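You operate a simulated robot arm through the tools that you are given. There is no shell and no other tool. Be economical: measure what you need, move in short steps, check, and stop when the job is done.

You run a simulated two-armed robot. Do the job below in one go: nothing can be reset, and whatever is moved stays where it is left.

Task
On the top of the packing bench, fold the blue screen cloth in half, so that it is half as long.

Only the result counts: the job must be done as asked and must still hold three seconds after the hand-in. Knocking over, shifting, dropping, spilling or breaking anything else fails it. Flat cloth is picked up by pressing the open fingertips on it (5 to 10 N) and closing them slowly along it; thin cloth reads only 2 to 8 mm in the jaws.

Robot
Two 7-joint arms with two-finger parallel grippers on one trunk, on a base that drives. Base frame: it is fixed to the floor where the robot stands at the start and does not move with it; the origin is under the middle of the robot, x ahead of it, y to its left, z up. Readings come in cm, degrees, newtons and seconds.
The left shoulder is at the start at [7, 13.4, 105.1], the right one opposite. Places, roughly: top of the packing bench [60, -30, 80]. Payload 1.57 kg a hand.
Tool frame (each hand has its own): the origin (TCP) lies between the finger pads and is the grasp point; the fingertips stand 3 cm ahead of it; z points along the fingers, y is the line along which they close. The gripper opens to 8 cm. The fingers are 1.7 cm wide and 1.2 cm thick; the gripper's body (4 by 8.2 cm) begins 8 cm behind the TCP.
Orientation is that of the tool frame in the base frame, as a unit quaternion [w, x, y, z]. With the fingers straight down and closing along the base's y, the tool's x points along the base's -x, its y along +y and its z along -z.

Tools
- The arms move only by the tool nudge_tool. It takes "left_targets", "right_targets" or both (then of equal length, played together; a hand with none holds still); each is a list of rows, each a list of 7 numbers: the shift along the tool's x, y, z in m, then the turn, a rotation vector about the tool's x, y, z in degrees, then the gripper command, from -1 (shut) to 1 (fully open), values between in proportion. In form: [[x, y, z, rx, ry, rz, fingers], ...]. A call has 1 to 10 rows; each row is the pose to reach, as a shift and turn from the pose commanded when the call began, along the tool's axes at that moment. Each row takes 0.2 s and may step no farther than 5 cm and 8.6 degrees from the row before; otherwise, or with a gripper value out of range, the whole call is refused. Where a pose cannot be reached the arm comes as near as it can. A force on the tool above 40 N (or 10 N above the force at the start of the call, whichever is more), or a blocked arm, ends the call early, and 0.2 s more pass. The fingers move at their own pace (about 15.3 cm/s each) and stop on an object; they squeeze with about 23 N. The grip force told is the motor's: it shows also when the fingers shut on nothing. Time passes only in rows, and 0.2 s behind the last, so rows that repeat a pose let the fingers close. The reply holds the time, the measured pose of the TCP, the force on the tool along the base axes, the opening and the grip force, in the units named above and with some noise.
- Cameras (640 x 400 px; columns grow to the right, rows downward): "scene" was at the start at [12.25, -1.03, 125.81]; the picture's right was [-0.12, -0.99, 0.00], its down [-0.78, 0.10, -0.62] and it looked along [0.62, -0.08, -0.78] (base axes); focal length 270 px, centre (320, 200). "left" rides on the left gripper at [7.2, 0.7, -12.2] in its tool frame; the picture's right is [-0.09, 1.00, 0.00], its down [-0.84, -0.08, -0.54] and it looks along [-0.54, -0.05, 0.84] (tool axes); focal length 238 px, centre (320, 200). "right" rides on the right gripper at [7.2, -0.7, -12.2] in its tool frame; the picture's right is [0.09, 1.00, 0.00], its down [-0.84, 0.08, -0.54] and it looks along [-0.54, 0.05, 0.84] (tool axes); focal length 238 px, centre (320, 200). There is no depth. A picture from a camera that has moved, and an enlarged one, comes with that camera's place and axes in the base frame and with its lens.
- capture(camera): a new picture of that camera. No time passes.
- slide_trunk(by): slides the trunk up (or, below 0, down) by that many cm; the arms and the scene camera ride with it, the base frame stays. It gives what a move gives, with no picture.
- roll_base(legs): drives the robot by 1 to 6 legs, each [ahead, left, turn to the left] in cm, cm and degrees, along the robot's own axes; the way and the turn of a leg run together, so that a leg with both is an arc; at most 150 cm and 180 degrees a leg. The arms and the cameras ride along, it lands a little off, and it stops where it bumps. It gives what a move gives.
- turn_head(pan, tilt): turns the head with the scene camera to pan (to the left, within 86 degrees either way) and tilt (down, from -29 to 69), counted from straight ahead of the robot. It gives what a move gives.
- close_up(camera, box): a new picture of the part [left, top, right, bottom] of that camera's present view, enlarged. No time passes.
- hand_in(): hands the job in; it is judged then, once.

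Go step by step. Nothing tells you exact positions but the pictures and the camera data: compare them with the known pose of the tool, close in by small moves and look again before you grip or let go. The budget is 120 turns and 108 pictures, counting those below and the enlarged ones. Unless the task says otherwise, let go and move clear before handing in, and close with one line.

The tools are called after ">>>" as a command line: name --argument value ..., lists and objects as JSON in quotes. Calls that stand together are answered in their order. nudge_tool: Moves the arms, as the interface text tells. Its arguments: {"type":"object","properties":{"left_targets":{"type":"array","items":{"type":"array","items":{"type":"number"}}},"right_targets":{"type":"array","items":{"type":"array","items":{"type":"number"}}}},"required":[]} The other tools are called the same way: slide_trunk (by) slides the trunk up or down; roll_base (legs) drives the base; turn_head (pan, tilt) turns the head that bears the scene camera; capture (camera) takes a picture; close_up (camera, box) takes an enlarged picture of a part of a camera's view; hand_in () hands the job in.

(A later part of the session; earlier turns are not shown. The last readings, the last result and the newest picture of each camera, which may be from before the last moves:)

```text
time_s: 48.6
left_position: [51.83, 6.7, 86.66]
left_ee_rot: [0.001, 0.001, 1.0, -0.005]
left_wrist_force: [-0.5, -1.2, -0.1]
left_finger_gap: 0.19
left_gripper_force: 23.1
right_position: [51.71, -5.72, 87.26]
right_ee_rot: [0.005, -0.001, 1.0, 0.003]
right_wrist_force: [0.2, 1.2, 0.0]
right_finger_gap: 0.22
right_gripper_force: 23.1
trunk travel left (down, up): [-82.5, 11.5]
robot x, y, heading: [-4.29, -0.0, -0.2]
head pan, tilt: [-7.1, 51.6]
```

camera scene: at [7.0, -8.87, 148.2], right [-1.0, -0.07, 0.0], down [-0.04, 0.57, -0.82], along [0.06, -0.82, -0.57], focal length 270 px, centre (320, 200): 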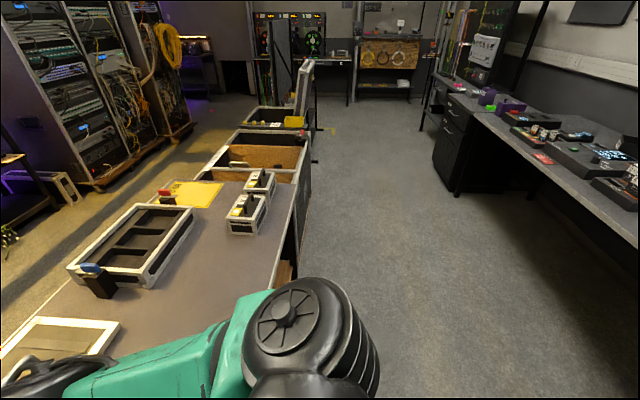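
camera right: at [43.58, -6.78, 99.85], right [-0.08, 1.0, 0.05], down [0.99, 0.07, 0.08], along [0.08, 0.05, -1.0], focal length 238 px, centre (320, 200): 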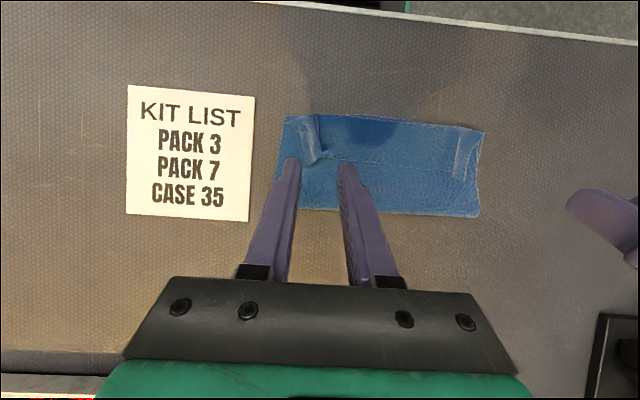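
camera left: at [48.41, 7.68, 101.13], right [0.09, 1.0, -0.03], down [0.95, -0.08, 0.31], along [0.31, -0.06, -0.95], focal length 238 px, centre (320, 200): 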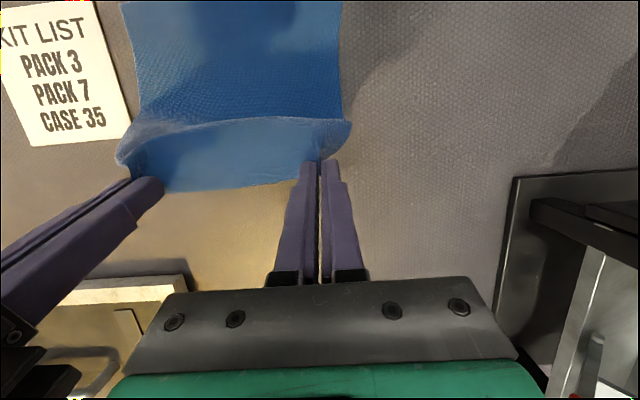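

That worked with no reach trouble. I'll repeat: back 6 cm and tilt 15°, twice more.

>>> roll_base --legs '[[-6, 0, 0]]'

>>> nudge_tool --left_targets '[[-0.0173, 0, -0.0023, 0, -5, 0, -1], [-0.0346, 0, -0.0045, 0, -10, 0, -1], [-0.052, 0, -0.0068, 0, -15, 0, -1], [-0.052, 0, -0.0068, 0, -15, 0, -1]]' --right_targets '[[-0.0173, 0, -0.0023, 0, -5, 0, -1], [-0.0346, 0, -0.0045, 0, -10, 0, -1], [-0.052, 0, -0.0068, 0, -15, 0, -1], [-0.052, 0, -0.0068, 0, -15, 0, -1]]'

>>> roll_base --legs '[[-6, 0, 0]]'

>>> nudge_tool --left_targets '[[-0.0173, 0, -0.0023, 0, -5, 0, -1], [-0.0346, 0, -0.0045, 0, -10, 0, -1], [-0.052, 0, -0.0068, 0, -15, 0, -1], [-0.052, 0, -0.0068, 0, -15, 0, -1]]' --right_targets '[[-0.0173, 0, -0.0023, 0, -5, 0, -1], [-0.0346, 0, -0.0045, 0, -10, 0, -1], [-0.052, 0, -0.0068, 0, -15, 0, -1], [-0.052, 0, -0.0068, 0, -15, 0, -1]]'

>>> capture --camera "left"

>>> capture --camera "right"

```text
time_s: 49.5
left_position: [46.17, 6.68, 86.39]
left_ee_rot: [-0.002, 0.002, 1.0, -0.005]
left_wrist_force: [-0.2, 0.1, -0.2]
left_finger_gap: 0.15
left_gripper_force: 22.9
right_position: [46.04, -5.74, 86.97]
right_ee_rot: [0.003, 0.0, 1.0, 0.003]
right_wrist_force: [-0.4, 0.1, -0.8]
right_finger_gap: 0.2
right_gripper_force: 23.0
trunk travel left (down, up): [-82.5, 11.5]
robot x, y, heading: [-10.12, -0.31, 0.3]
head pan, tilt: [-7.1, 51.6]
```

```text
time_s: 50.5
left_position: [51.17, 6.62, 87.24]
left_ee_rot: [0.131, 0.0, 0.991, -0.005]
left_wrist_force: [-0.4, -0.6, -0.6]
left_finger_gap: 0.16
left_gripper_force: 22.8
right_position: [50.97, -5.65, 88.03]
right_ee_rot: [0.136, 0.001, 0.991, 0.003]
right_wrist_force: [0.4, 0.7, -0.5]
right_finger_gap: 0.22
right_gripper_force: 22.7
trunk travel left (down, up): [-82.5, 11.5]
robot x, y, heading: [-10.16, 0.03, 0.2]
head pan, tilt: [-7.1, 51.6]
```

```text
time_s: 51.5
left_position: [45.45, 6.64, 87.06]
left_ee_rot: [0.128, 0.0, 0.992, -0.004]
left_wrist_force: [-0.1, 0.5, -0.7]
left_finger_gap: 0.17
left_gripper_force: 23.1
right_position: [45.21, -5.62, 87.8]
right_ee_rot: [0.133, 0.0, 0.991, 0.002]
right_wrist_force: [0.9, 0.4, -1.0]
right_finger_gap: 0.2
right_gripper_force: 23.7
trunk travel left (down, up): [-82.5, 11.5]
robot x, y, heading: [-16.28, -0.26, 0.2]
head pan, tilt: [-7.1, 51.6]
```

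```text
time_s: 52.5
left_position: [50.09, 6.68, 89.2]
left_ee_rot: [0.259, -0.002, 0.966, -0.004]
left_wrist_force: [-0.1, 0.4, -0.3]
left_finger_gap: 0.16
left_gripper_force: 23.1
left hand out of reach, approached as far as the arm can: row 1
right_position: [49.71, -5.73, 90.12]
right_ee_rot: [0.264, 0.001, 0.965, 0.002]
right_wrist_force: [0.0, 0.2, -0.7]
right_finger_gap: 0.19
right_gripper_force: 23.2
trunk travel left (down, up): [-82.5, 11.5]
robot x, y, heading: [-16.54, -0.07, 0.2]
head pan, tilt: [-7.1, 51.6]
```

```text
39 pictures are left
camera left: at [37.79, 7.55, 96.25], right [0.08, 1.0, 0.04], down [0.45, -0.07, 0.89], along [0.89, -0.06, -0.46], focal length 238 px, centre (320, 200)
```

left: 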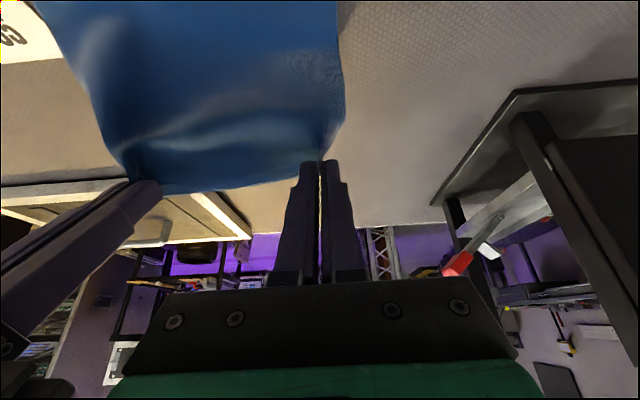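

```text
38 pictures are left
camera right: at [37.42, -6.35, 96.92], right [-0.08, 1.0, -0.04], down [0.45, 0.07, 0.89], along [0.89, 0.05, -0.45], focal length 238 px, centre (320, 200)
```

right: 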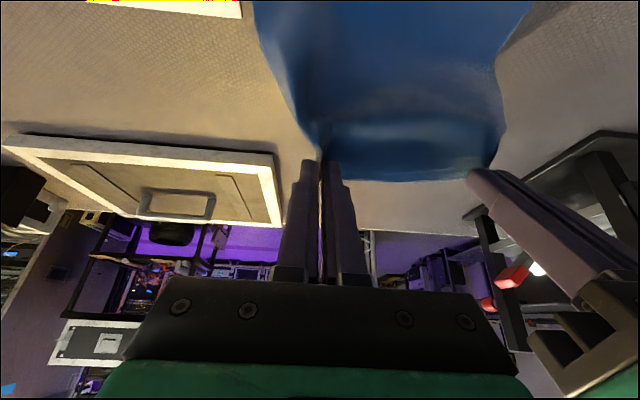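

The tools are at 30° tilt with the cloth hanging well. I'll lower the trunk a bit and continue the same pattern to about 60°.

>>> slide_trunk --by -4

>>> roll_base --legs '[[-5, 0, 0]]'

>>> nudge_tool --left_targets '[[-0.0173, 0, -0.0023, 0, -5, 0, -1], [-0.0346, 0, -0.0045, 0, -10, 0, -1], [-0.052, 0, -0.0068, 0, -15, 0, -1], [-0.052, 0, -0.0068, 0, -15, 0, -1]]' --right_targets '[[-0.0173, 0, -0.0023, 0, -5, 0, -1], [-0.0346, 0, -0.0045, 0, -10, 0, -1], [-0.052, 0, -0.0068, 0, -15, 0, -1], [-0.052, 0, -0.0068, 0, -15, 0, -1]]'

```text
time_s: 53.3
left_position: [50.1, 6.63, 85.37]
left_ee_rot: [0.259, 0.0, 0.966, -0.005]
left_wrist_force: [1.1, -0.3, -0.4]
left_finger_gap: 0.2
left_gripper_force: 22.9
right_position: [49.68, -5.73, 86.05]
right_ee_rot: [0.264, 0.0, 0.964, 0.003]
right_wrist_force: [0.2, 0.3, -0.8]
right_finger_gap: 0.2
right_gripper_force: 22.6
trunk travel left (down, up): [-78.5, 15.5]
robot x, y, heading: [-15.97, 0.26, -0.1]
head pan, tilt: [-7.1, 51.6]
```

```text
time_s: 54.3
left_position: [45.4, 6.58, 85.0]
left_ee_rot: [0.256, 0.0, 0.967, -0.005]
left_wrist_force: [1.3, 0.7, -0.7]
left_finger_gap: 0.19
left_gripper_force: 23.7
right_position: [45.07, -5.68, 85.78]
right_ee_rot: [0.261, 0.001, 0.965, 0.002]
right_wrist_force: [0.0, -0.4, 1.3]
right_finger_gap: 0.2
right_gripper_force: 23.0
trunk travel left (down, up): [-78.5, 15.5]
robot x, y, heading: [-21.46, -0.03, -0.1]
head pan, tilt: [-7.1, 51.6]
```

```text
time_s: 55.3
left_position: [49.38, 6.59, 88.58]
left_ee_rot: [0.383, -0.001, 0.924, -0.004]
left_wrist_force: [0.2, 0.0, 0.0]
left_finger_gap: 0.15
left_gripper_force: 22.8
right_position: [48.96, -5.64, 89.23]
right_ee_rot: [0.387, 0.001, 0.922, 0.003]
right_wrist_force: [-0.5, -0.5, 0.1]
right_finger_gap: 0.19
right_gripper_force: 23.2
trunk travel left (down, up): [-78.5, 15.5]
robot x, y, heading: [-21.52, 0.3, -0.1]
head pan, tilt: [-7.1, 51.6]
```

>>> slide_trunk --by -5

>>> roll_base --legs '[[-4, 0, 0]]'

>>> nudge_tool --left_targets '[[-0.0173, 0, -0.0023, 0, -5, 0, -1], [-0.0346, 0, -0.0045, 0, -10, 0, -1], [-0.052, 0, -0.0068, 0, -15, 0, -1], [-0.052, 0, -0.0068, 0, -15, 0, -1]]' --right_targets '[[-0.0173, 0, -0.0023, 0, -5, 0, -1], [-0.0346, 0, -0.0045, 0, -10, 0, -1], [-0.052, 0, -0.0068, 0, -15, 0, -1], [-0.052, 0, -0.0068, 0, -15, 0, -1]]'

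>>> capture --camera "left"

>>> capture --camera "scene"

```text
time_s: 56.2
left_position: [49.32, 6.64, 83.46]
left_ee_rot: [0.383, -0.001, 0.924, -0.004]
left_wrist_force: [0.1, 0.9, -0.5]
left_finger_gap: 0.16
left_gripper_force: 22.8
right_position: [48.78, -5.63, 84.48]
right_ee_rot: [0.387, 0.001, 0.922, 0.002]
right_wrist_force: [0.3, -0.3, 0.1]
right_finger_gap: 0.21
right_gripper_force: 22.5
trunk travel left (down, up): [-73.5, 20.5]
robot x, y, heading: [-21.51, 0.12, 0.1]
head pan, tilt: [-7.1, 51.6]
```

```text
time_s: 57.1
left_position: [45.55, 6.72, 83.32]
left_ee_rot: [0.381, -0.002, 0.925, -0.004]
left_wrist_force: [0.0, -0.6, -0.2]
left_finger_gap: 0.17
left_gripper_force: 23.0
right_position: [45.17, -5.57, 84.0]
right_ee_rot: [0.385, 0.002, 0.923, 0.001]
right_wrist_force: [1.4, 0.0, -0.9]
right_finger_gap: 0.19
right_gripper_force: 23.2
trunk travel left (down, up): [-73.5, 20.5]
robot x, y, heading: [-24.96, 0.02, 0.2]
head pan, tilt: [-7.1, 51.6]
```

```text
time_s: 58.1
left_position: [48.4, 6.74, 87.78]
left_ee_rot: [0.501, -0.002, 0.866, -0.004]
left_wrist_force: [-0.2, 0.8, -0.5]
left_finger_gap: 0.19
left_gripper_force: 23.5
right_position: [48.15, -5.78, 88.49]
right_ee_rot: [0.505, 0.001, 0.863, 0.002]
right_wrist_force: [-0.9, -0.2, 0.3]
right_finger_gap: 0.19
right_gripper_force: 23.4
trunk travel left (down, up): [-73.5, 20.5]
robot x, y, heading: [-25.25, 0.09, 0.0]
head pan, tilt: [-7.1, 51.6]
```

```text
37 pictures are left
camera left: at [34.31, 7.52, 87.59], right [0.05, 1.0, 0.07], down [-0.05, -0.07, 1.0], along [1.0, -0.05, 0.05], focal length 238 px, centre (320, 200)
```

left: 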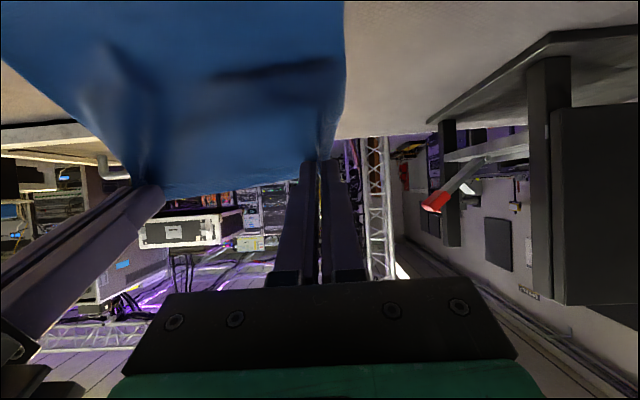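

```text
36 pictures are left
camera scene: at [-12.95, -1.06, 136.8], right [-0.12, -0.99, 0.0], down [-0.78, 0.1, -0.62], along [0.62, -0.08, -0.78], focal length 270 px, centre (320, 200)
```

scene: 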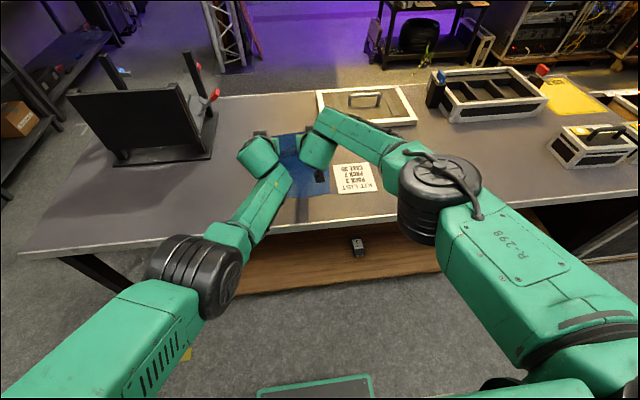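

The tools are at 60° with the held hem above x≈51. I'll lay it back in an arc using base and trunk moves.

>>> roll_base --legs '[[-6, 0, 0]]'

>>> slide_trunk --by -3

>>> roll_base --legs '[[-4, 0, 0]]'

>>> slide_trunk --by -3

>>> capture --camera "left"

>>> close_up --camera "scene" --box '[230, 130, 390, 230]'

```text
time_s: 59.0
left_position: [42.53, 6.89, 87.7]
left_ee_rot: [0.499, -0.003, 0.867, -0.003]
left_wrist_force: [-0.2, -0.1, 0.3]
left_finger_gap: 0.17
left_gripper_force: 22.9
right_position: [42.33, -5.68, 88.51]
right_ee_rot: [0.503, 0.001, 0.864, 0.003]
right_wrist_force: [-0.2, -0.1, 0.1]
right_finger_gap: 0.21
right_gripper_force: 23.2
trunk travel left (down, up): [-73.5, 20.5]
robot x, y, heading: [-31.28, -0.05, 0.3]
head pan, tilt: [-7.1, 51.6]
```

```text
time_s: 59.8
left_position: [42.34, 6.76, 84.77]
left_ee_rot: [0.501, -0.002, 0.866, -0.005]
left_wrist_force: [0.3, 0.8, 0.0]
left_finger_gap: 0.18
left_gripper_force: 23.1
right_position: [41.92, -5.58, 85.68]
right_ee_rot: [0.505, 0.001, 0.863, 0.002]
right_wrist_force: [-0.8, -0.5, -0.1]
right_finger_gap: 0.2
right_gripper_force: 23.0
trunk travel left (down, up): [-70.5, 23.5]
robot x, y, heading: [-31.14, -0.04, 0.1]
head pan, tilt: [-7.1, 51.6]
```

```text
time_s: 60.7
left_position: [38.64, 6.82, 84.56]
left_ee_rot: [0.499, -0.002, 0.867, -0.004]
left_wrist_force: [-0.6, 0.1, -0.7]
left_finger_gap: 0.17
left_gripper_force: 22.9
right_position: [38.18, -5.49, 85.31]
right_ee_rot: [0.503, 0.001, 0.864, 0.003]
right_wrist_force: [-0.7, 0.1, -0.1]
right_finger_gap: 0.22
right_gripper_force: 23.1
trunk travel left (down, up): [-70.5, 23.5]
robot x, y, heading: [-35.18, 0.06, 0.3]
head pan, tilt: [-7.1, 51.6]
```

```text
time_s: 61.4
left_position: [38.47, 6.77, 81.81]
left_ee_rot: [0.501, -0.002, 0.866, -0.004]
left_wrist_force: [0.6, -0.5, 0.4]
left_finger_gap: 0.16
left_gripper_force: 23.4
right_position: [38.06, -5.59, 82.57]
right_ee_rot: [0.504, 0.0, 0.863, 0.003]
right_wrist_force: [0.1, 0.1, 0.3]
right_finger_gap: 0.2
right_gripper_force: 23.5
trunk travel left (down, up): [-67.5, 26.5]
robot x, y, heading: [-35.12, -0.01, 0.0]
head pan, tilt: [-7.1, 51.6]
```

```text
35 pictures are left
camera left: at [24.22, 7.58, 81.67], right [0.05, 1.0, 0.07], down [-0.05, -0.07, 1.0], along [1.0, -0.05, 0.05], focal length 238 px, centre (320, 200)
```

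left: 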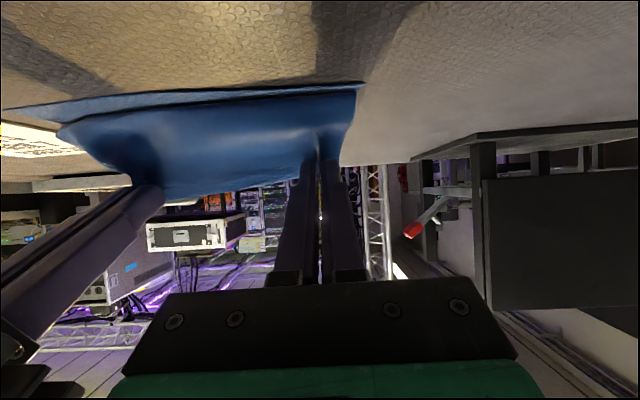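

```text
4.00 times, centred on (310, 180) of scene
camera zoom: at [-23.1, -1.03, 130.82], right [-0.12, -0.99, 0.0], down [-0.78, 0.1, -0.62], along [0.62, -0.08, -0.78], focal length 1082 px, centre (360, 280)
```

zoom: 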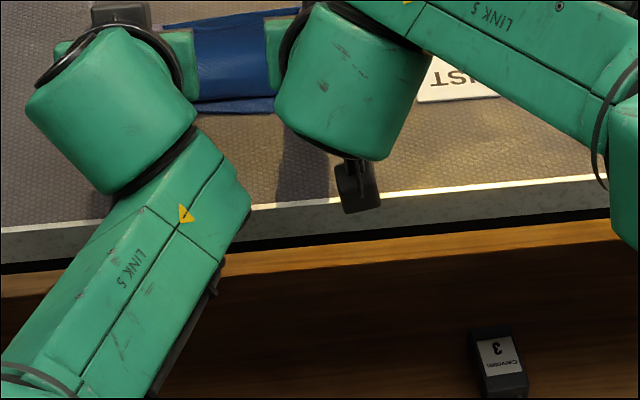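

The fold is now at x≈48.6 and the near edge at 37.4, close to an even half. I'll bring the hem back 3 cm and down.

>>> roll_base --legs '[[-3, 0, 0]]'

>>> slide_trunk --by -2.3

>>> close_up --camera "left" --box '[50, 60, 410, 285]'

>>> close_up --camera "right" --box '[230, 60, 590, 285]'

```text
time_s: 62.2
left_position: [35.7, 6.84, 81.58]
left_ee_rot: [0.499, -0.002, 0.866, -0.004]
left_wrist_force: [-0.4, 0.8, -0.4]
left_finger_gap: 0.17
left_gripper_force: 23.6
right_position: [35.19, -5.64, 82.42]
right_ee_rot: [0.503, 0.003, 0.864, 0.001]
right_wrist_force: [-0.4, 0.2, -1.3]
right_finger_gap: 0.17
right_gripper_force: 22.7
trunk travel left (down, up): [-67.5, 26.5]
robot x, y, heading: [-38.42, 0.41, 0.1]
head pan, tilt: [-7.1, 51.6]
```

```text
time_s: 62.9
left_position: [35.45, 6.82, 79.5]
left_ee_rot: [0.501, -0.002, 0.865, -0.005]
left_wrist_force: [-1.0, 0.5, 0.8]
left_finger_gap: 0.16
left_gripper_force: 22.8
right_position: [35.04, -5.54, 80.25]
right_ee_rot: [0.505, 0.001, 0.863, 0.003]
right_wrist_force: [0.1, 0.1, 0.5]
right_finger_gap: 0.2
right_gripper_force: 23.2
trunk travel left (down, up): [-65.2, 28.8]
robot x, y, heading: [-37.92, 0.24, 0.2]
head pan, tilt: [-7.1, 51.6]
```

```text
1.78 times, centred on (230, 172) of left
camera zoom: at [21.21, 7.55, 79.36], right [0.05, 1.0, 0.07], down [-0.05, -0.07, 1.0], along [1.0, -0.05, 0.05], focal length 424 px, centre (480, 249)
```

zoom: 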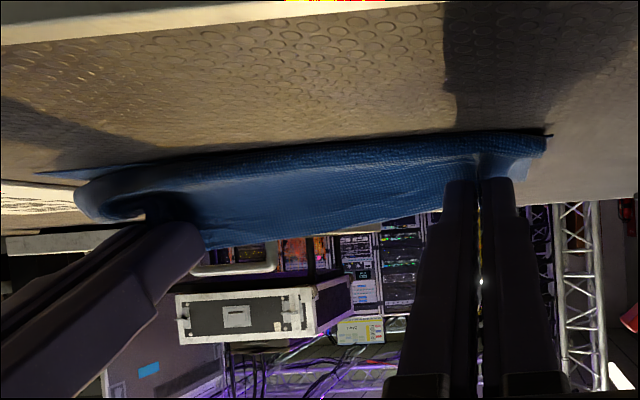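

```text
1.78 times, centred on (410, 172) of right
camera zoom: at [20.91, -6.3, 80.05], right [-0.05, 1.0, -0.08], down [-0.06, 0.07, 1.0], along [1.0, 0.05, 0.06], focal length 424 px, centre (160, 249)
```

zoom: 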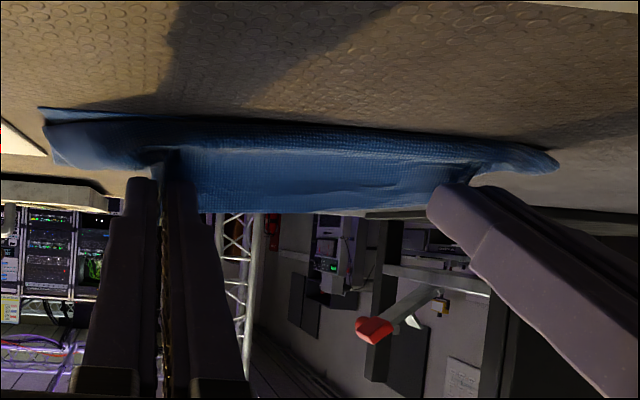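

The hem strip still stands up at the front and would flop forward on release. I'll drive forward 6 cm and tilt the fingers further toward horizontal, so the hem points back toward me.

>>> roll_base --legs '[[6, 0, 0]]'

>>> nudge_tool --left_targets '[[-0.0173, 0, -0.0023, 0, -5, 0, -1], [-0.0346, 0, -0.0045, 0, -10, 0, -1], [-0.052, 0, -0.0068, 0, -15, 0, -1], [-0.052, 0, -0.0068, 0, -15, 0, -1]]' --right_targets '[[-0.0173, 0, -0.0023, 0, -5, 0, -1], [-0.0346, 0, -0.0045, 0, -10, 0, -1], [-0.052, 0, -0.0068, 0, -15, 0, -1], [-0.052, 0, -0.0068, 0, -15, 0, -1]]'

>>> capture --camera "scene"

```text
time_s: 63.9
left_position: [41.61, 6.82, 79.45]
left_ee_rot: [0.5, -0.001, 0.866, -0.005]
left_wrist_force: [-0.1, -0.6, -0.7]
left_finger_gap: 0.13
left_gripper_force: 22.6
right_position: [41.15, -5.61, 80.26]
right_ee_rot: [0.503, 0.001, 0.864, 0.003]
right_wrist_force: [-0.7, -0.1, 0.2]
right_finger_gap: 0.21
right_gripper_force: 22.5
trunk travel left (down, up): [-65.2, 28.8]
robot x, y, heading: [-31.92, -0.4, 0.2]
head pan, tilt: [-7.1, 51.6]
```

```text
time_s: 64.9
left_position: [43.51, 6.81, 84.2]
left_ee_rot: [0.609, -0.002, 0.793, -0.003]
left_wrist_force: [-1.5, -0.3, -0.2]
left_finger_gap: 0.17
left_gripper_force: 23.1
right_position: [43.09, -5.62, 85.04]
right_ee_rot: [0.613, 0.001, 0.79, 0.002]
right_wrist_force: [-0.1, 0.8, 0.0]
right_finger_gap: 0.2
right_gripper_force: 22.5
trunk travel left (down, up): [-65.2, 28.8]
robot x, y, heading: [-32.0, 0.19, -0.0]
head pan, tilt: [-7.1, 51.6]
```

```text
31 pictures are left
camera scene: at [-20.0, -1.08, 128.51], right [-0.12, -0.99, 0.0], down [-0.78, 0.1, -0.62], along [0.62, -0.08, -0.78], focal length 270 px, centre (320, 200)
```

scene: 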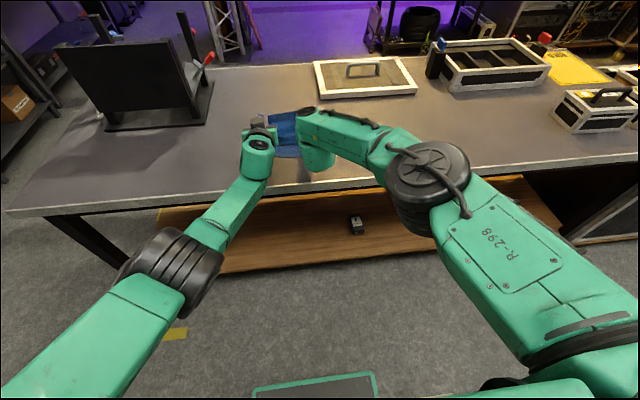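

75° works too. I'll go to 90° while keeping the hand cameras clear of the bench top.

>>> nudge_tool --left_targets '[[-0.0088, 0, -0.0006, 0, -5, 0, -1], [-0.0176, 0, -0.0013, 0, -10, 0, -1], [-0.0264, 0, -0.0019, 0, -15, 0, -1], [-0.0264, 0, -0.0019, 0, -15, 0, -1]]' --right_targets '[[-0.0088, 0, -0.0006, 0, -5, 0, -1], [-0.0176, 0, -0.0013, 0, -10, 0, -1], [-0.0264, 0, -0.0019, 0, -15, 0, -1], [-0.0264, 0, -0.0019, 0, -15, 0, -1]]'

>>> close_up --camera "scene" --box '[220, 80, 380, 180]'

>>> capture --camera "left"

```text
time_s: 65.9
left_position: [43.74, 7.12, 87.07]
left_ee_rot: [0.705, -0.004, 0.709, -0.005]
left_wrist_force: [-0.1, 0.3, -0.8]
left_finger_gap: 0.16
left_gripper_force: 22.8
left hand out of reach, approached as far as the arm can: row 3, 4
right_position: [43.79, -5.35, 87.17]
right_ee_rot: [0.693, 0.003, 0.721, 0.001]
right_wrist_force: [-0.2, -0.5, 0.7]
right_finger_gap: 0.21
right_gripper_force: 22.3
right hand out of reach, approached as far as the arm can: row 3, 4
trunk travel left (down, up): [-65.2, 28.8]
robot x, y, heading: [-32.69, -0.15, 0.4]
head pan, tilt: [-7.1, 51.6]
```

```text
4.00 times, centred on (300, 130) of scene
camera zoom: at [-19.98, -1.03, 128.51], right [-0.12, -0.99, 0.0], down [-0.78, 0.1, -0.62], along [0.62, -0.08, -0.78], focal length 1082 px, centre (400, 480)
```

zoom: 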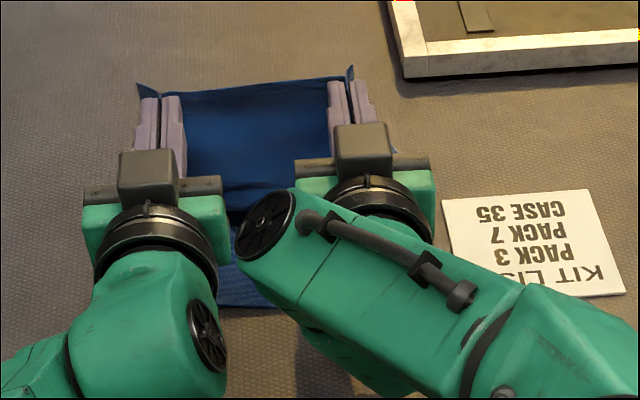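

```text
29 pictures are left
camera left: at [31.45, 7.77, 79.84], right [0.0, 1.0, 0.08], down [-0.54, -0.07, 0.84], along [0.84, -0.05, 0.54], focal length 238 px, centre (320, 200)
```

left: 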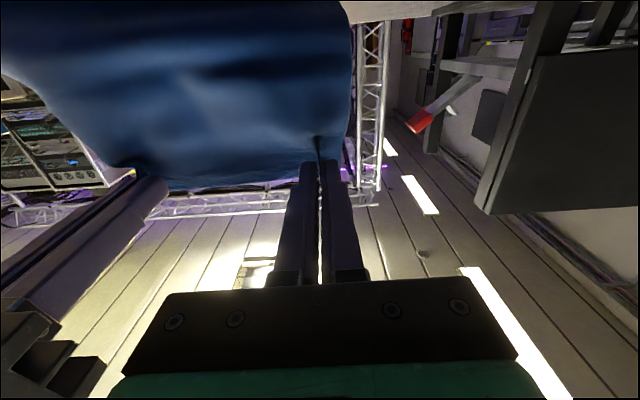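

Fingers are horizontal and the hem stands above them. I'll come back to 75° and carry the sheet back so that it leans well toward me before I let go.

>>> nudge_tool --left_targets '[[0.009, 0, 0, 0, 5, 0, -1], [0.019, -0.001, -0.001, 0, 10, 0, -1], [0.028, -0.002, -0.002, 0, 15, 0, -1], [0.028, -0.002, -0.002, 0, 15, 0, -1]]' --right_targets '[[0.009, 0, 0, 0, 4.5, 0, -1], [0.019, -0.001, -0.001, 0, 9, 0, -1], [0.028, -0.002, -0.002, 0, 13, 0, -1], [0.028, -0.002, -0.002, 0, 13, 0, -1]]'

>>> roll_base --legs '[[-4, 0, 0]]'

>>> slide_trunk --by -1.3

>>> capture --camera "left"

```text
time_s: 66.9
left_position: [43.54, 6.96, 84.13]
left_ee_rot: [0.608, -0.003, 0.794, -0.004]
left_wrist_force: [-1.0, 0.6, 0.4]
left_finger_gap: 0.13
left_gripper_force: 23.1
right_position: [43.54, -5.57, 84.44]
right_ee_rot: [0.626, 0.001, 0.78, 0.002]
right_wrist_force: [-0.1, 0.4, 0.5]
right_finger_gap: 0.2
right_gripper_force: 23.7
trunk travel left (down, up): [-65.2, 28.8]
robot x, y, heading: [-32.3, -0.21, 0.0]
head pan, tilt: [-7.1, 51.6]
```

```text
time_s: 67.8
left_position: [39.63, 6.79, 83.97]
left_ee_rot: [0.608, -0.004, 0.794, -0.003]
left_wrist_force: [0.4, 0.1, 0.4]
left_finger_gap: 0.2
left_gripper_force: 22.9
right_position: [39.72, -5.63, 84.31]
right_ee_rot: [0.625, 0.002, 0.781, 0.001]
right_wrist_force: [0.2, 0.9, 0.1]
right_finger_gap: 0.21
right_gripper_force: 22.6
trunk travel left (down, up): [-65.2, 28.8]
robot x, y, heading: [-36.34, 0.01, 0.1]
head pan, tilt: [-7.1, 51.6]
```

```text
time_s: 68.4
left_position: [39.49, 6.76, 82.94]
left_ee_rot: [0.609, -0.003, 0.793, -0.004]
left_wrist_force: [0.0, -0.3, 0.7]
left_finger_gap: 0.18
left_gripper_force: 23.1
right_position: [39.59, -5.62, 83.23]
right_ee_rot: [0.626, 0.002, 0.78, 0.002]
right_wrist_force: [-0.6, -0.3, 1.4]
right_finger_gap: 0.21
right_gripper_force: 22.8
trunk travel left (down, up): [-63.9, 30.1]
robot x, y, heading: [-36.22, -0.21, -0.1]
head pan, tilt: [-7.1, 51.6]
```

```text
28 pictures are left
camera left: at [25.82, 7.53, 79.1], right [0.02, 1.0, 0.08], down [-0.31, -0.07, 0.95], along [0.95, -0.05, 0.3], focal length 238 px, centre (320, 200)
```

left: 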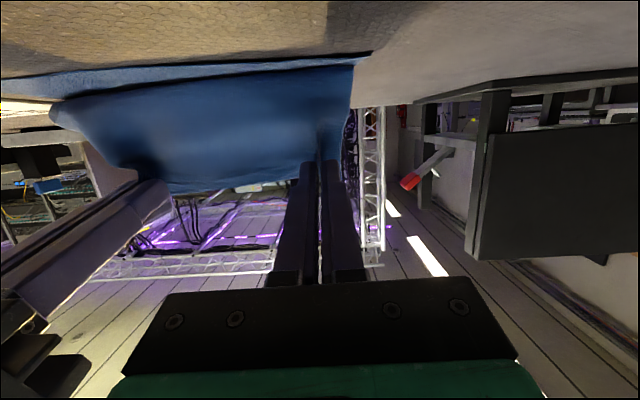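

>>> roll_base --legs '[[-3.7, 0, 0]]'

>>> slide_trunk --by -1.6

>>> capture --camera "left"

>>> close_up --camera "scene" --box '[220, 90, 380, 190]'

```text
time_s: 69.3
left_position: [36.06, 6.8, 82.78]
left_ee_rot: [0.608, -0.003, 0.794, -0.003]
left_wrist_force: [0.7, -0.2, -0.1]
left_finger_gap: 0.16
left_gripper_force: 23.0
right_position: [36.13, -5.58, 83.11]
right_ee_rot: [0.626, 0.002, 0.78, 0.002]
right_wrist_force: [-0.3, -0.5, 0.9]
right_finger_gap: 0.23
right_gripper_force: 23.0
trunk travel left (down, up): [-63.9, 30.1]
robot x, y, heading: [-39.63, -0.15, -0.0]
head pan, tilt: [-7.1, 51.6]
```

```text
time_s: 69.9
left_position: [35.87, 6.69, 81.37]
left_ee_rot: [0.609, -0.003, 0.793, -0.004]
left_wrist_force: [-0.2, -0.1, -0.4]
left_finger_gap: 0.18
left_gripper_force: 22.6
right_position: [35.96, -5.63, 81.57]
right_ee_rot: [0.625, 0.0, 0.78, 0.003]
right_wrist_force: [0.4, 0.3, 0.7]
right_finger_gap: 0.2
right_gripper_force: 22.8
trunk travel left (down, up): [-62.3, 31.7]
robot x, y, heading: [-39.83, -0.09, 0.4]
head pan, tilt: [-7.1, 51.6]
```

```text
27 pictures are left
camera left: at [22.19, 7.54, 77.51], right [0.02, 1.0, 0.08], down [-0.31, -0.07, 0.95], along [0.95, -0.05, 0.3], focal length 238 px, centre (320, 200)
```

left: 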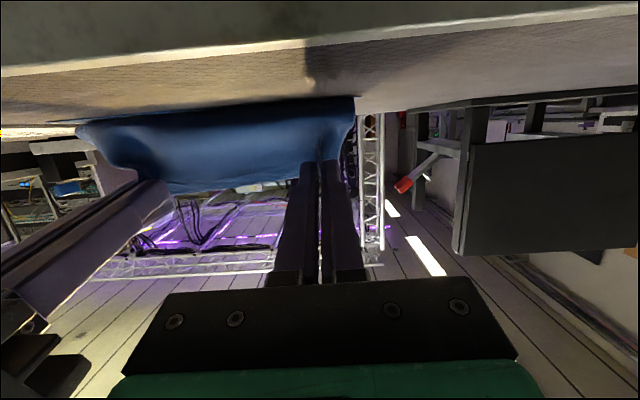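

```text
4.00 times, centred on (300, 140) of scene
camera zoom: at [-27.67, -1.03, 125.62], right [-0.12, -0.99, 0.0], down [-0.78, 0.1, -0.62], along [0.62, -0.08, -0.78], focal length 1082 px, centre (400, 440)
```

zoom: 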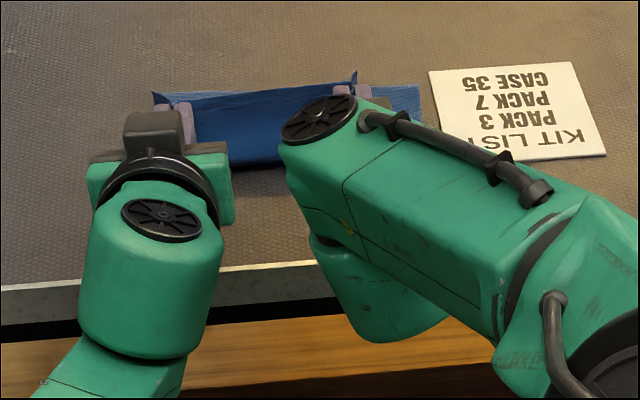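

The sheet now leans well toward me with the hem at the top. I'll lower 1 cm, open, and withdraw straight back along the fingers.

>>> slide_trunk --by -1

>>> nudge_tool --left_targets '[[0, 0, 0, 0, 0, 0, -0.6], [0, 0, -0.01, 0, 0, 0, -0.4], [0, 0, -0.03, 0, 0, 0, -0.4], [0, 0, -0.06, 0, 0, 0, -0.4], [0, 0, -0.09, 0, 0, 0, -0.4]]' --right_targets '[[0, 0, 0, 0, 0, 0, -0.6], [0, 0, -0.01, 0, 0, 0, -0.4], [0, 0, -0.03, 0, 0, 0, -0.4], [0, 0, -0.06, 0, 0, 0, -0.4], [0, 0, -0.09, 0, 0, 0, -0.4]]'

>>> capture --camera "left"

>>> close_up --camera "scene" --box '[220, 90, 380, 190]'

```text
time_s: 70.5
left_position: [35.92, 6.8, 80.23]
left_ee_rot: [0.609, -0.003, 0.793, -0.004]
left_wrist_force: [-0.4, 0.2, 1.7]
left_finger_gap: 0.19
left_gripper_force: 22.8
right_position: [35.97, -5.71, 80.49]
right_ee_rot: [0.626, 0.001, 0.78, 0.002]
right_wrist_force: [-0.1, 0.6, 0.3]
right_finger_gap: 0.23
right_gripper_force: 23.3
trunk travel left (down, up): [-61.3, 32.7]
robot x, y, heading: [-39.36, 0.08, 0.2]
head pan, tilt: [-7.1, 51.6]
```

```text
time_s: 71.7
left_position: [28.98, 12.08, 85.58]
left_ee_rot: [0.635, 0.003, 0.771, 0.049]
left_wrist_force: [0.1, 0.0, 1.3]
left_finger_gap: 2.39
left_gripper_force: 0.0
right_position: [27.08, -5.51, 82.58]
right_ee_rot: [0.627, 0.001, 0.779, 0.002]
right_wrist_force: [0.4, 0.1, -0.3]
right_finger_gap: 2.4
right_gripper_force: 0.1
trunk travel left (down, up): [-61.3, 32.7]
robot x, y, heading: [-40.0, 0.02, 0.2]
head pan, tilt: [-7.1, 51.6]
```

```text
25 pictures are left
camera left: at [15.52, 12.54, 81.02], right [-0.04, 0.98, 0.17], down [-0.36, -0.17, 0.92], along [0.93, -0.03, 0.36], focal length 238 px, centre (320, 200)
```

left: 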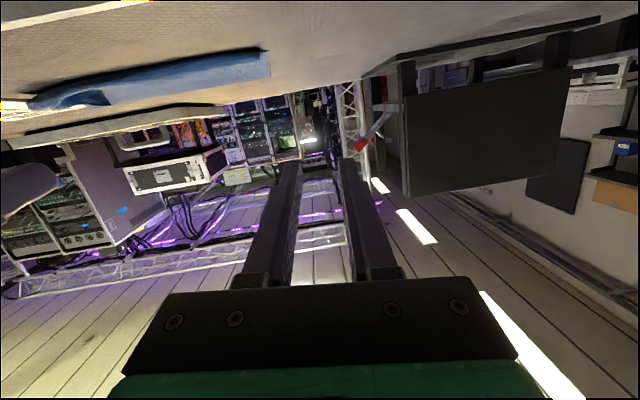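

```text
4.00 times, centred on (300, 140) of scene
camera zoom: at [-27.72, -0.99, 124.63], right [-0.12, -0.99, 0.0], down [-0.78, 0.1, -0.62], along [0.62, -0.08, -0.78], focal length 1082 px, centre (400, 440)
```

zoom: 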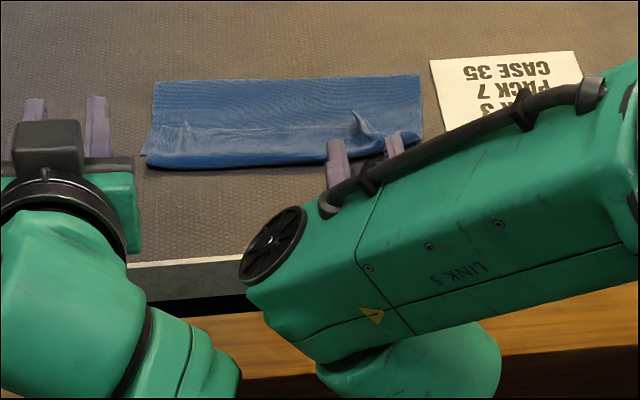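

The cloth settled back into a folded rectangle. I'll back away 12 cm and inspect it.

>>> roll_base --legs '[[-12, 0, 0]]'

>>> turn_head --pan -3 --tilt 35

>>> capture --camera "scene"

>>> close_up --camera "scene" --box '[250, 130, 400, 224]'

```text
time_s: 72.9
left_position: [16.89, 12.25, 84.4]
left_ee_rot: [0.627, 0.004, 0.777, 0.054]
left_wrist_force: [0.7, -0.5, -0.1]
left_finger_gap: 2.36
left_gripper_force: 0.0
right_position: [15.33, -5.68, 82.35]
right_ee_rot: [0.626, 0.002, 0.78, 0.002]
right_wrist_force: [0.9, -1.2, -0.1]
right_finger_gap: 2.42
right_gripper_force: 0.1
trunk travel left (down, up): [-61.3, 32.7]
robot x, y, heading: [-51.68, 0.18, 0.1]
head pan, tilt: [-7.1, 51.6]
```

```text
time_s: 73.7
left_position: [16.94, 12.49, 84.57]
left_ee_rot: [0.628, 0.005, 0.776, 0.054]
left_wrist_force: [0.3, 0.4, 0.5]
left_finger_gap: 2.41
left_gripper_force: 0.1
right_position: [15.32, -5.77, 82.4]
right_ee_rot: [0.626, 0.0, 0.78, 0.003]
right_wrist_force: [-0.1, 0.3, 0.3]
right_finger_gap: 2.38
right_gripper_force: 0.1
trunk travel left (down, up): [-61.3, 32.7]
robot x, y, heading: [-51.74, 0.0, 0.1]
head pan, tilt: [-3.0, 35.0]
```

```text
23 pictures are left
camera scene: at [-38.23, -0.58, 126.99], right [-0.05, -1.0, 0.0], down [-0.57, 0.03, -0.82], along [0.82, -0.04, -0.57], focal length 270 px, centre (320, 200)
```

scene: 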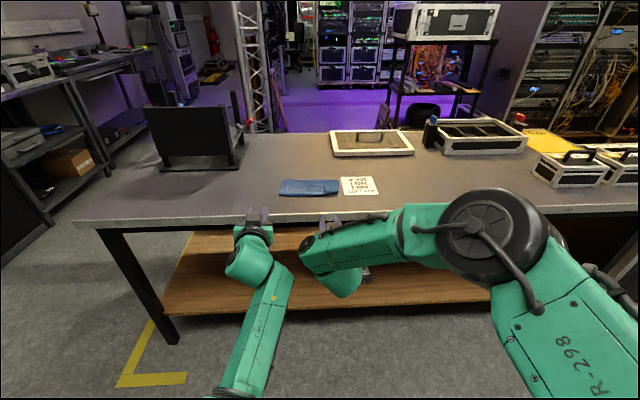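

```text
4.26 times, centred on (325, 177) of scene
camera zoom: at [-38.23, -0.58, 126.99], right [-0.05, -1.0, 0.0], down [-0.57, 0.03, -0.82], along [0.82, -0.04, -0.57], focal length 1151 px, centre (299, 298)
```

zoom: 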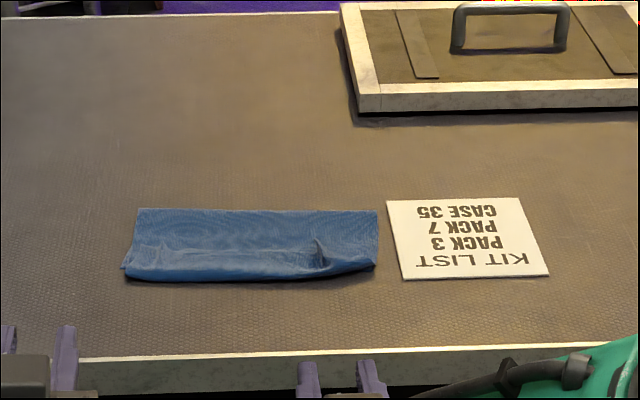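

I need a view from above to judge the hem. I'll raise the trunk, bring the right hand upright, and roll forward so its camera looks down on the cloth.

>>> slide_trunk --by 22

>>> nudge_tool --right_targets '[[0.021, 0, -0.0114, 0, 7.1, 0, -0.4], [0.042, 0, -0.0228, 0, 14.2, 0, -0.4], [0.063, 0, -0.0341, 0, 21.4, 0, -0.4], [0.084, 0, -0.0455, 0, 28.5, 0, -0.4], [0.105, 0, -0.0569, 0, 35.6, 0, -0.4], [0.126, 0, -0.0683, 0, 42.8, 0, -0.4], [0.147, 0, -0.0796, 0, 49.9, 0, -0.4], [0.168, 0, -0.091, 0, 57, 0, -0.4]]'

>>> roll_base --legs '[[31, 0, 0]]'

>>> capture --camera "right"

```text
time_s: 76.0
left_position: [16.81, 12.52, 106.38]
left_ee_rot: [0.627, 0.006, 0.777, 0.055]
left_wrist_force: [-0.5, -0.1, 0.3]
left_finger_gap: 2.4
left_gripper_force: 0.0
right_position: [15.26, -5.59, 104.3]
right_ee_rot: [0.626, 0.002, 0.78, 0.002]
right_wrist_force: [0.2, -0.6, -0.4]
right_finger_gap: 2.41
right_gripper_force: 0.1
trunk travel left (down, up): [-83.3, 10.7]
robot x, y, heading: [-51.75, -0.22, 0.1]
head pan, tilt: [-3.0, 35.0]
```

```text
time_s: 77.8
left_position: [16.85, 12.47, 106.44]
left_ee_rot: [0.627, 0.005, 0.777, 0.055]
left_wrist_force: [-0.2, 0.6, -0.9]
left_finger_gap: 2.4
left_gripper_force: 0.1
right_position: [2.89, -5.62, 89.98]
right_ee_rot: [0.177, 0.0, 0.984, 0.003]
right_wrist_force: [0.0, -0.6, -0.3]
right_finger_gap: 2.39
right_gripper_force: 0.0
trunk travel left (down, up): [-83.3, 10.7]
robot x, y, heading: [-51.95, -0.19, 0.2]
head pan, tilt: [-3.0, 35.0]
```

```text
time_s: 79.9
left_position: [47.64, 12.28, 106.56]
left_ee_rot: [0.628, 0.007, 0.776, 0.054]
left_wrist_force: [-0.2, 0.0, 0.2]
left_finger_gap: 2.4
left_gripper_force: 0.1
right_position: [33.53, -5.78, 90.01]
right_ee_rot: [0.18, 0.001, 0.984, 0.002]
right_wrist_force: [0.4, 0.5, -0.6]
right_finger_gap: 2.4
right_gripper_force: 0.1
trunk travel left (down, up): [-83.3, 10.7]
robot x, y, heading: [-20.8, 0.16, -0.1]
head pan, tilt: [-3.0, 35.0]
```

```text
21 pictures are left
camera right: at [22.53, -6.42, 98.98], right [-0.08, 1.0, -0.03], down [0.59, 0.07, 0.8], along [0.8, 0.05, -0.6], focal length 238 px, centre (320, 200)
```

right: 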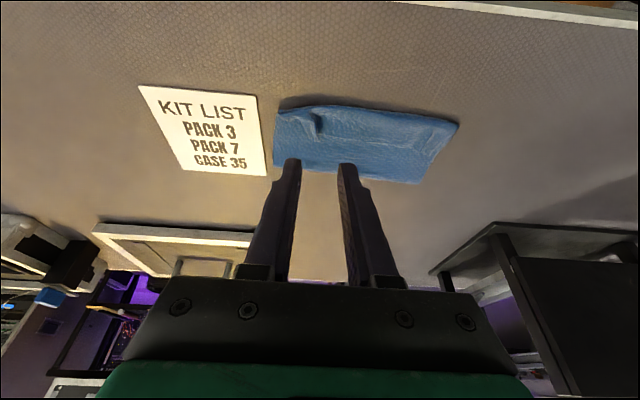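

>>> roll_base --legs '[[5, 0, 0]]'

>>> nudge_tool --right_targets '[[0, 0.01, 0, 0, 6, 0, -0.4], [0, 0.02, 0, 0, 12, 0, -0.4], [0, 0.03, 0, 0, 18, 0, -0.4]]'

>>> close_up --camera "right" --box '[200, 40, 460, 202]'

```text
time_s: 80.8
left_position: [52.17, 12.49, 106.91]
left_ee_rot: [0.63, 0.006, 0.775, 0.055]
left_wrist_force: [-0.5, 0.0, -0.6]
left_finger_gap: 2.38
left_gripper_force: 0.0
right_position: [38.01, -5.74, 90.32]
right_ee_rot: [0.18, 0.002, 0.984, 0.002]
right_wrist_force: [-1.4, -0.1, -0.9]
right_finger_gap: 2.39
right_gripper_force: 0.1
trunk travel left (down, up): [-83.3, 10.7]
robot x, y, heading: [-16.17, -0.18, -0.0]
head pan, tilt: [-3.0, 35.0]
```

```text
time_s: 81.6
left_position: [52.84, 12.53, 106.36]
left_ee_rot: [0.627, 0.007, 0.777, 0.054]
left_wrist_force: [0.1, -0.1, -0.1]
left_finger_gap: 2.44
left_gripper_force: 0.2
right_position: [38.6, -2.72, 89.98]
right_ee_rot: [0.02, 0.0, 1.0, 0.002]
right_wrist_force: [0.6, -0.5, 0.2]
right_finger_gap: 2.4
right_gripper_force: 0.0
trunk travel left (down, up): [-83.3, 10.7]
robot x, y, heading: [-16.1, 0.04, -0.0]
head pan, tilt: [-3.0, 35.0]
```

```text
2.46 times, centred on (330, 121) of right
camera zoom: at [31.04, -3.35, 101.82], right [-0.09, 1.0, 0.0], down [0.81, 0.07, 0.58], along [0.57, 0.05, -0.82], focal length 587 px, centre (295, 394)
```

zoom: 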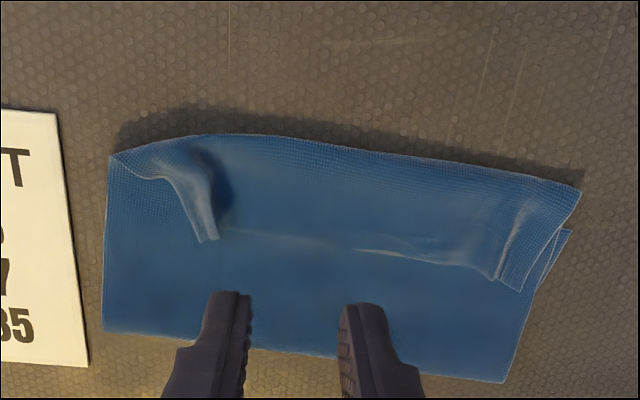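

A flap about 4 cm wide still lies folded on top: my high lift pulled the fold line back to x≈46.5. I'll do another two-handed pass, releasing taut and low this time, and start by swinging the left tool back upright about its wrist.

>>> nudge_tool --left_targets '[[0.0296, 0, -0.0022, 0, 8.5, 0, -0.4], [0.0585, 0, -0.0087, 0, 17, 0, -0.4], [0.086, 0, -0.0195, 0, 25.5, 0, -0.4], [0.1118, 0, -0.0342, 0, 34, 0, -0.4], [0.1351, 0, -0.0525, 0, 42.5, 0, -0.4], [0.1554, 0, -0.0741, 0, 51, 0, -0.4], [0.1725, 0, -0.0985, 0, 59.5, 0, -0.4], [0.1854, 0, -0.125, 0, 68, 0, -0.4], [0.1945, 0, -0.1532, 0, 76.5, 0, -0.4], [0.1992, 0, -0.1826, 0, 85, 0, -0.4]]' --right_targets '[[0, -0.01, 0, 0, 0, 0, -0.4], [0, -0.02, 0, 0, 0, 0, -0.4], [0, -0.03, 0, 0, 0, 0, -0.4], [0, -0.04, 0, 0, 0, 0, -0.4], [0, -0.04, 0, 0, 0, 0, -0.4], [0, -0.04, 0, 0, 0, 0, -0.4], [0, -0.04, 0, 0, 0, 0, -0.4], [0, -0.04, 0, 0, 0, 0, -0.4], [0, -0.04, 0, 0, 0, 0, -0.4], [0, -0.04, 0, 0, 0, 0, -0.4]]'

```text
time_s: 83.8
left_position: [30.93, 19.03, 90.58]
left_ee_rot: [-0.062, -0.067, 0.991, 0.098]
left_wrist_force: [0.2, -0.8, -0.1]
left_finger_gap: 2.42
left_gripper_force: 0.0
right_position: [38.46, -6.7, 89.96]
right_ee_rot: [0.021, 0.001, 1.0, 0.002]
right_wrist_force: [-0.1, -0.6, 0.3]
right_finger_gap: 2.42
right_gripper_force: 0.1
trunk travel left (down, up): [-83.3, 10.7]
robot x, y, heading: [-16.33, 0.34, 0.0]
head pan, tilt: [-3.0, 35.0]
```

The left tool is upright again. I'll position the base and trunk as in the earlier regrip and move both hands over the ridges with a slight backward lean.

>>> roll_base --legs '[[6.8, 0, 0]]'

>>> slide_trunk --by -4

>>> nudge_tool --left_targets '[[-0.0077, -0.0304, -0.0057, 2.54, 1.95, 2.28, -0.4], [-0.0154, -0.0609, -0.0113, 5.08, 3.9, 4.55, -0.4], [-0.0231, -0.0913, -0.017, 7.6, 5.85, 6.83, -0.4], [-0.0308, -0.1217, -0.0226, 10.15, 7.8, 9.1, -0.4]]' --right_targets '[[0.007, 0.0018, 0, 0, 4.35, 0, -0.4], [0.014, 0.0035, 0, 0, 8.7, 0, -0.4], [0.021, 0.0053, 0, 0, 13.05, 0, -0.4], [0.028, 0.007, 0, 0, 17.4, 0, -0.4]]'

>>> capture --camera "left"

>>> capture --camera "right"

```text
time_s: 84.8
left_position: [37.48, 18.95, 90.78]
left_ee_rot: [-0.058, -0.067, 0.991, 0.096]
left_wrist_force: [-0.8, 0.3, 0.5]
left_finger_gap: 2.4
left_gripper_force: 0.0
right_position: [45.08, -6.65, 90.21]
right_ee_rot: [0.023, 0.002, 1.0, 0.003]
right_wrist_force: [0.2, 0.0, 0.2]
right_finger_gap: 2.41
right_gripper_force: 0.0
trunk travel left (down, up): [-83.3, 10.7]
robot x, y, heading: [-9.25, 0.11, -0.0]
head pan, tilt: [-3.0, 35.0]
```

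```text
time_s: 85.7
left_position: [37.98, 19.07, 86.75]
left_ee_rot: [-0.058, -0.068, 0.991, 0.098]
left_wrist_force: [0.3, -0.1, 0.8]
left_finger_gap: 2.43
left_gripper_force: 0.0
right_position: [45.34, -6.73, 85.89]
right_ee_rot: [0.021, 0.001, 1.0, 0.003]
right_wrist_force: [0.6, 0.0, 1.1]
right_finger_gap: 2.38
right_gripper_force: 0.0
trunk travel left (down, up): [-79.3, 14.7]
robot x, y, heading: [-9.41, 0.18, 0.0]
head pan, tilt: [-3.0, 35.0]
```

```text
time_s: 86.7
left_position: [42.93, 7.0, 86.03]
left_ee_rot: [-0.127, 0.0, 0.992, -0.001]
left_wrist_force: [0.0, 0.1, -0.7]
left_finger_gap: 2.41
left_gripper_force: 0.2
right_position: [41.94, -6.34, 85.34]
right_ee_rot: [-0.126, 0.001, 0.992, 0.001]
right_wrist_force: [-1.2, 0.8, -0.1]
right_finger_gap: 2.41
right_gripper_force: 0.0
right hand out of reach, approached as far as the arm can: row 4
trunk travel left (down, up): [-79.3, 14.7]
robot x, y, heading: [-9.48, -0.03, 0.2]
head pan, tilt: [-3.0, 35.0]
```

```text
19 pictures are left
camera left: at [38.89, 7.8, 99.73], right [0.09, 1.0, -0.03], down [0.95, -0.08, 0.31], along [0.31, -0.05, -0.95], focal length 238 px, centre (320, 200)
```

left: 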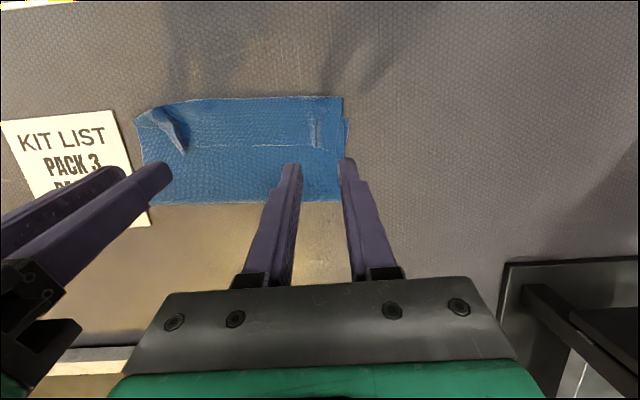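

```text
18 pictures are left
camera right: at [38.14, -7.13, 98.96], right [-0.09, 1.0, 0.02], down [0.95, 0.07, 0.32], along [0.31, 0.05, -0.95], focal length 238 px, centre (320, 200)
```

right: 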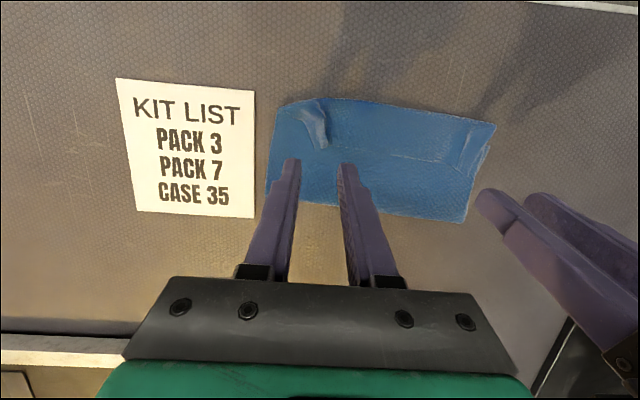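

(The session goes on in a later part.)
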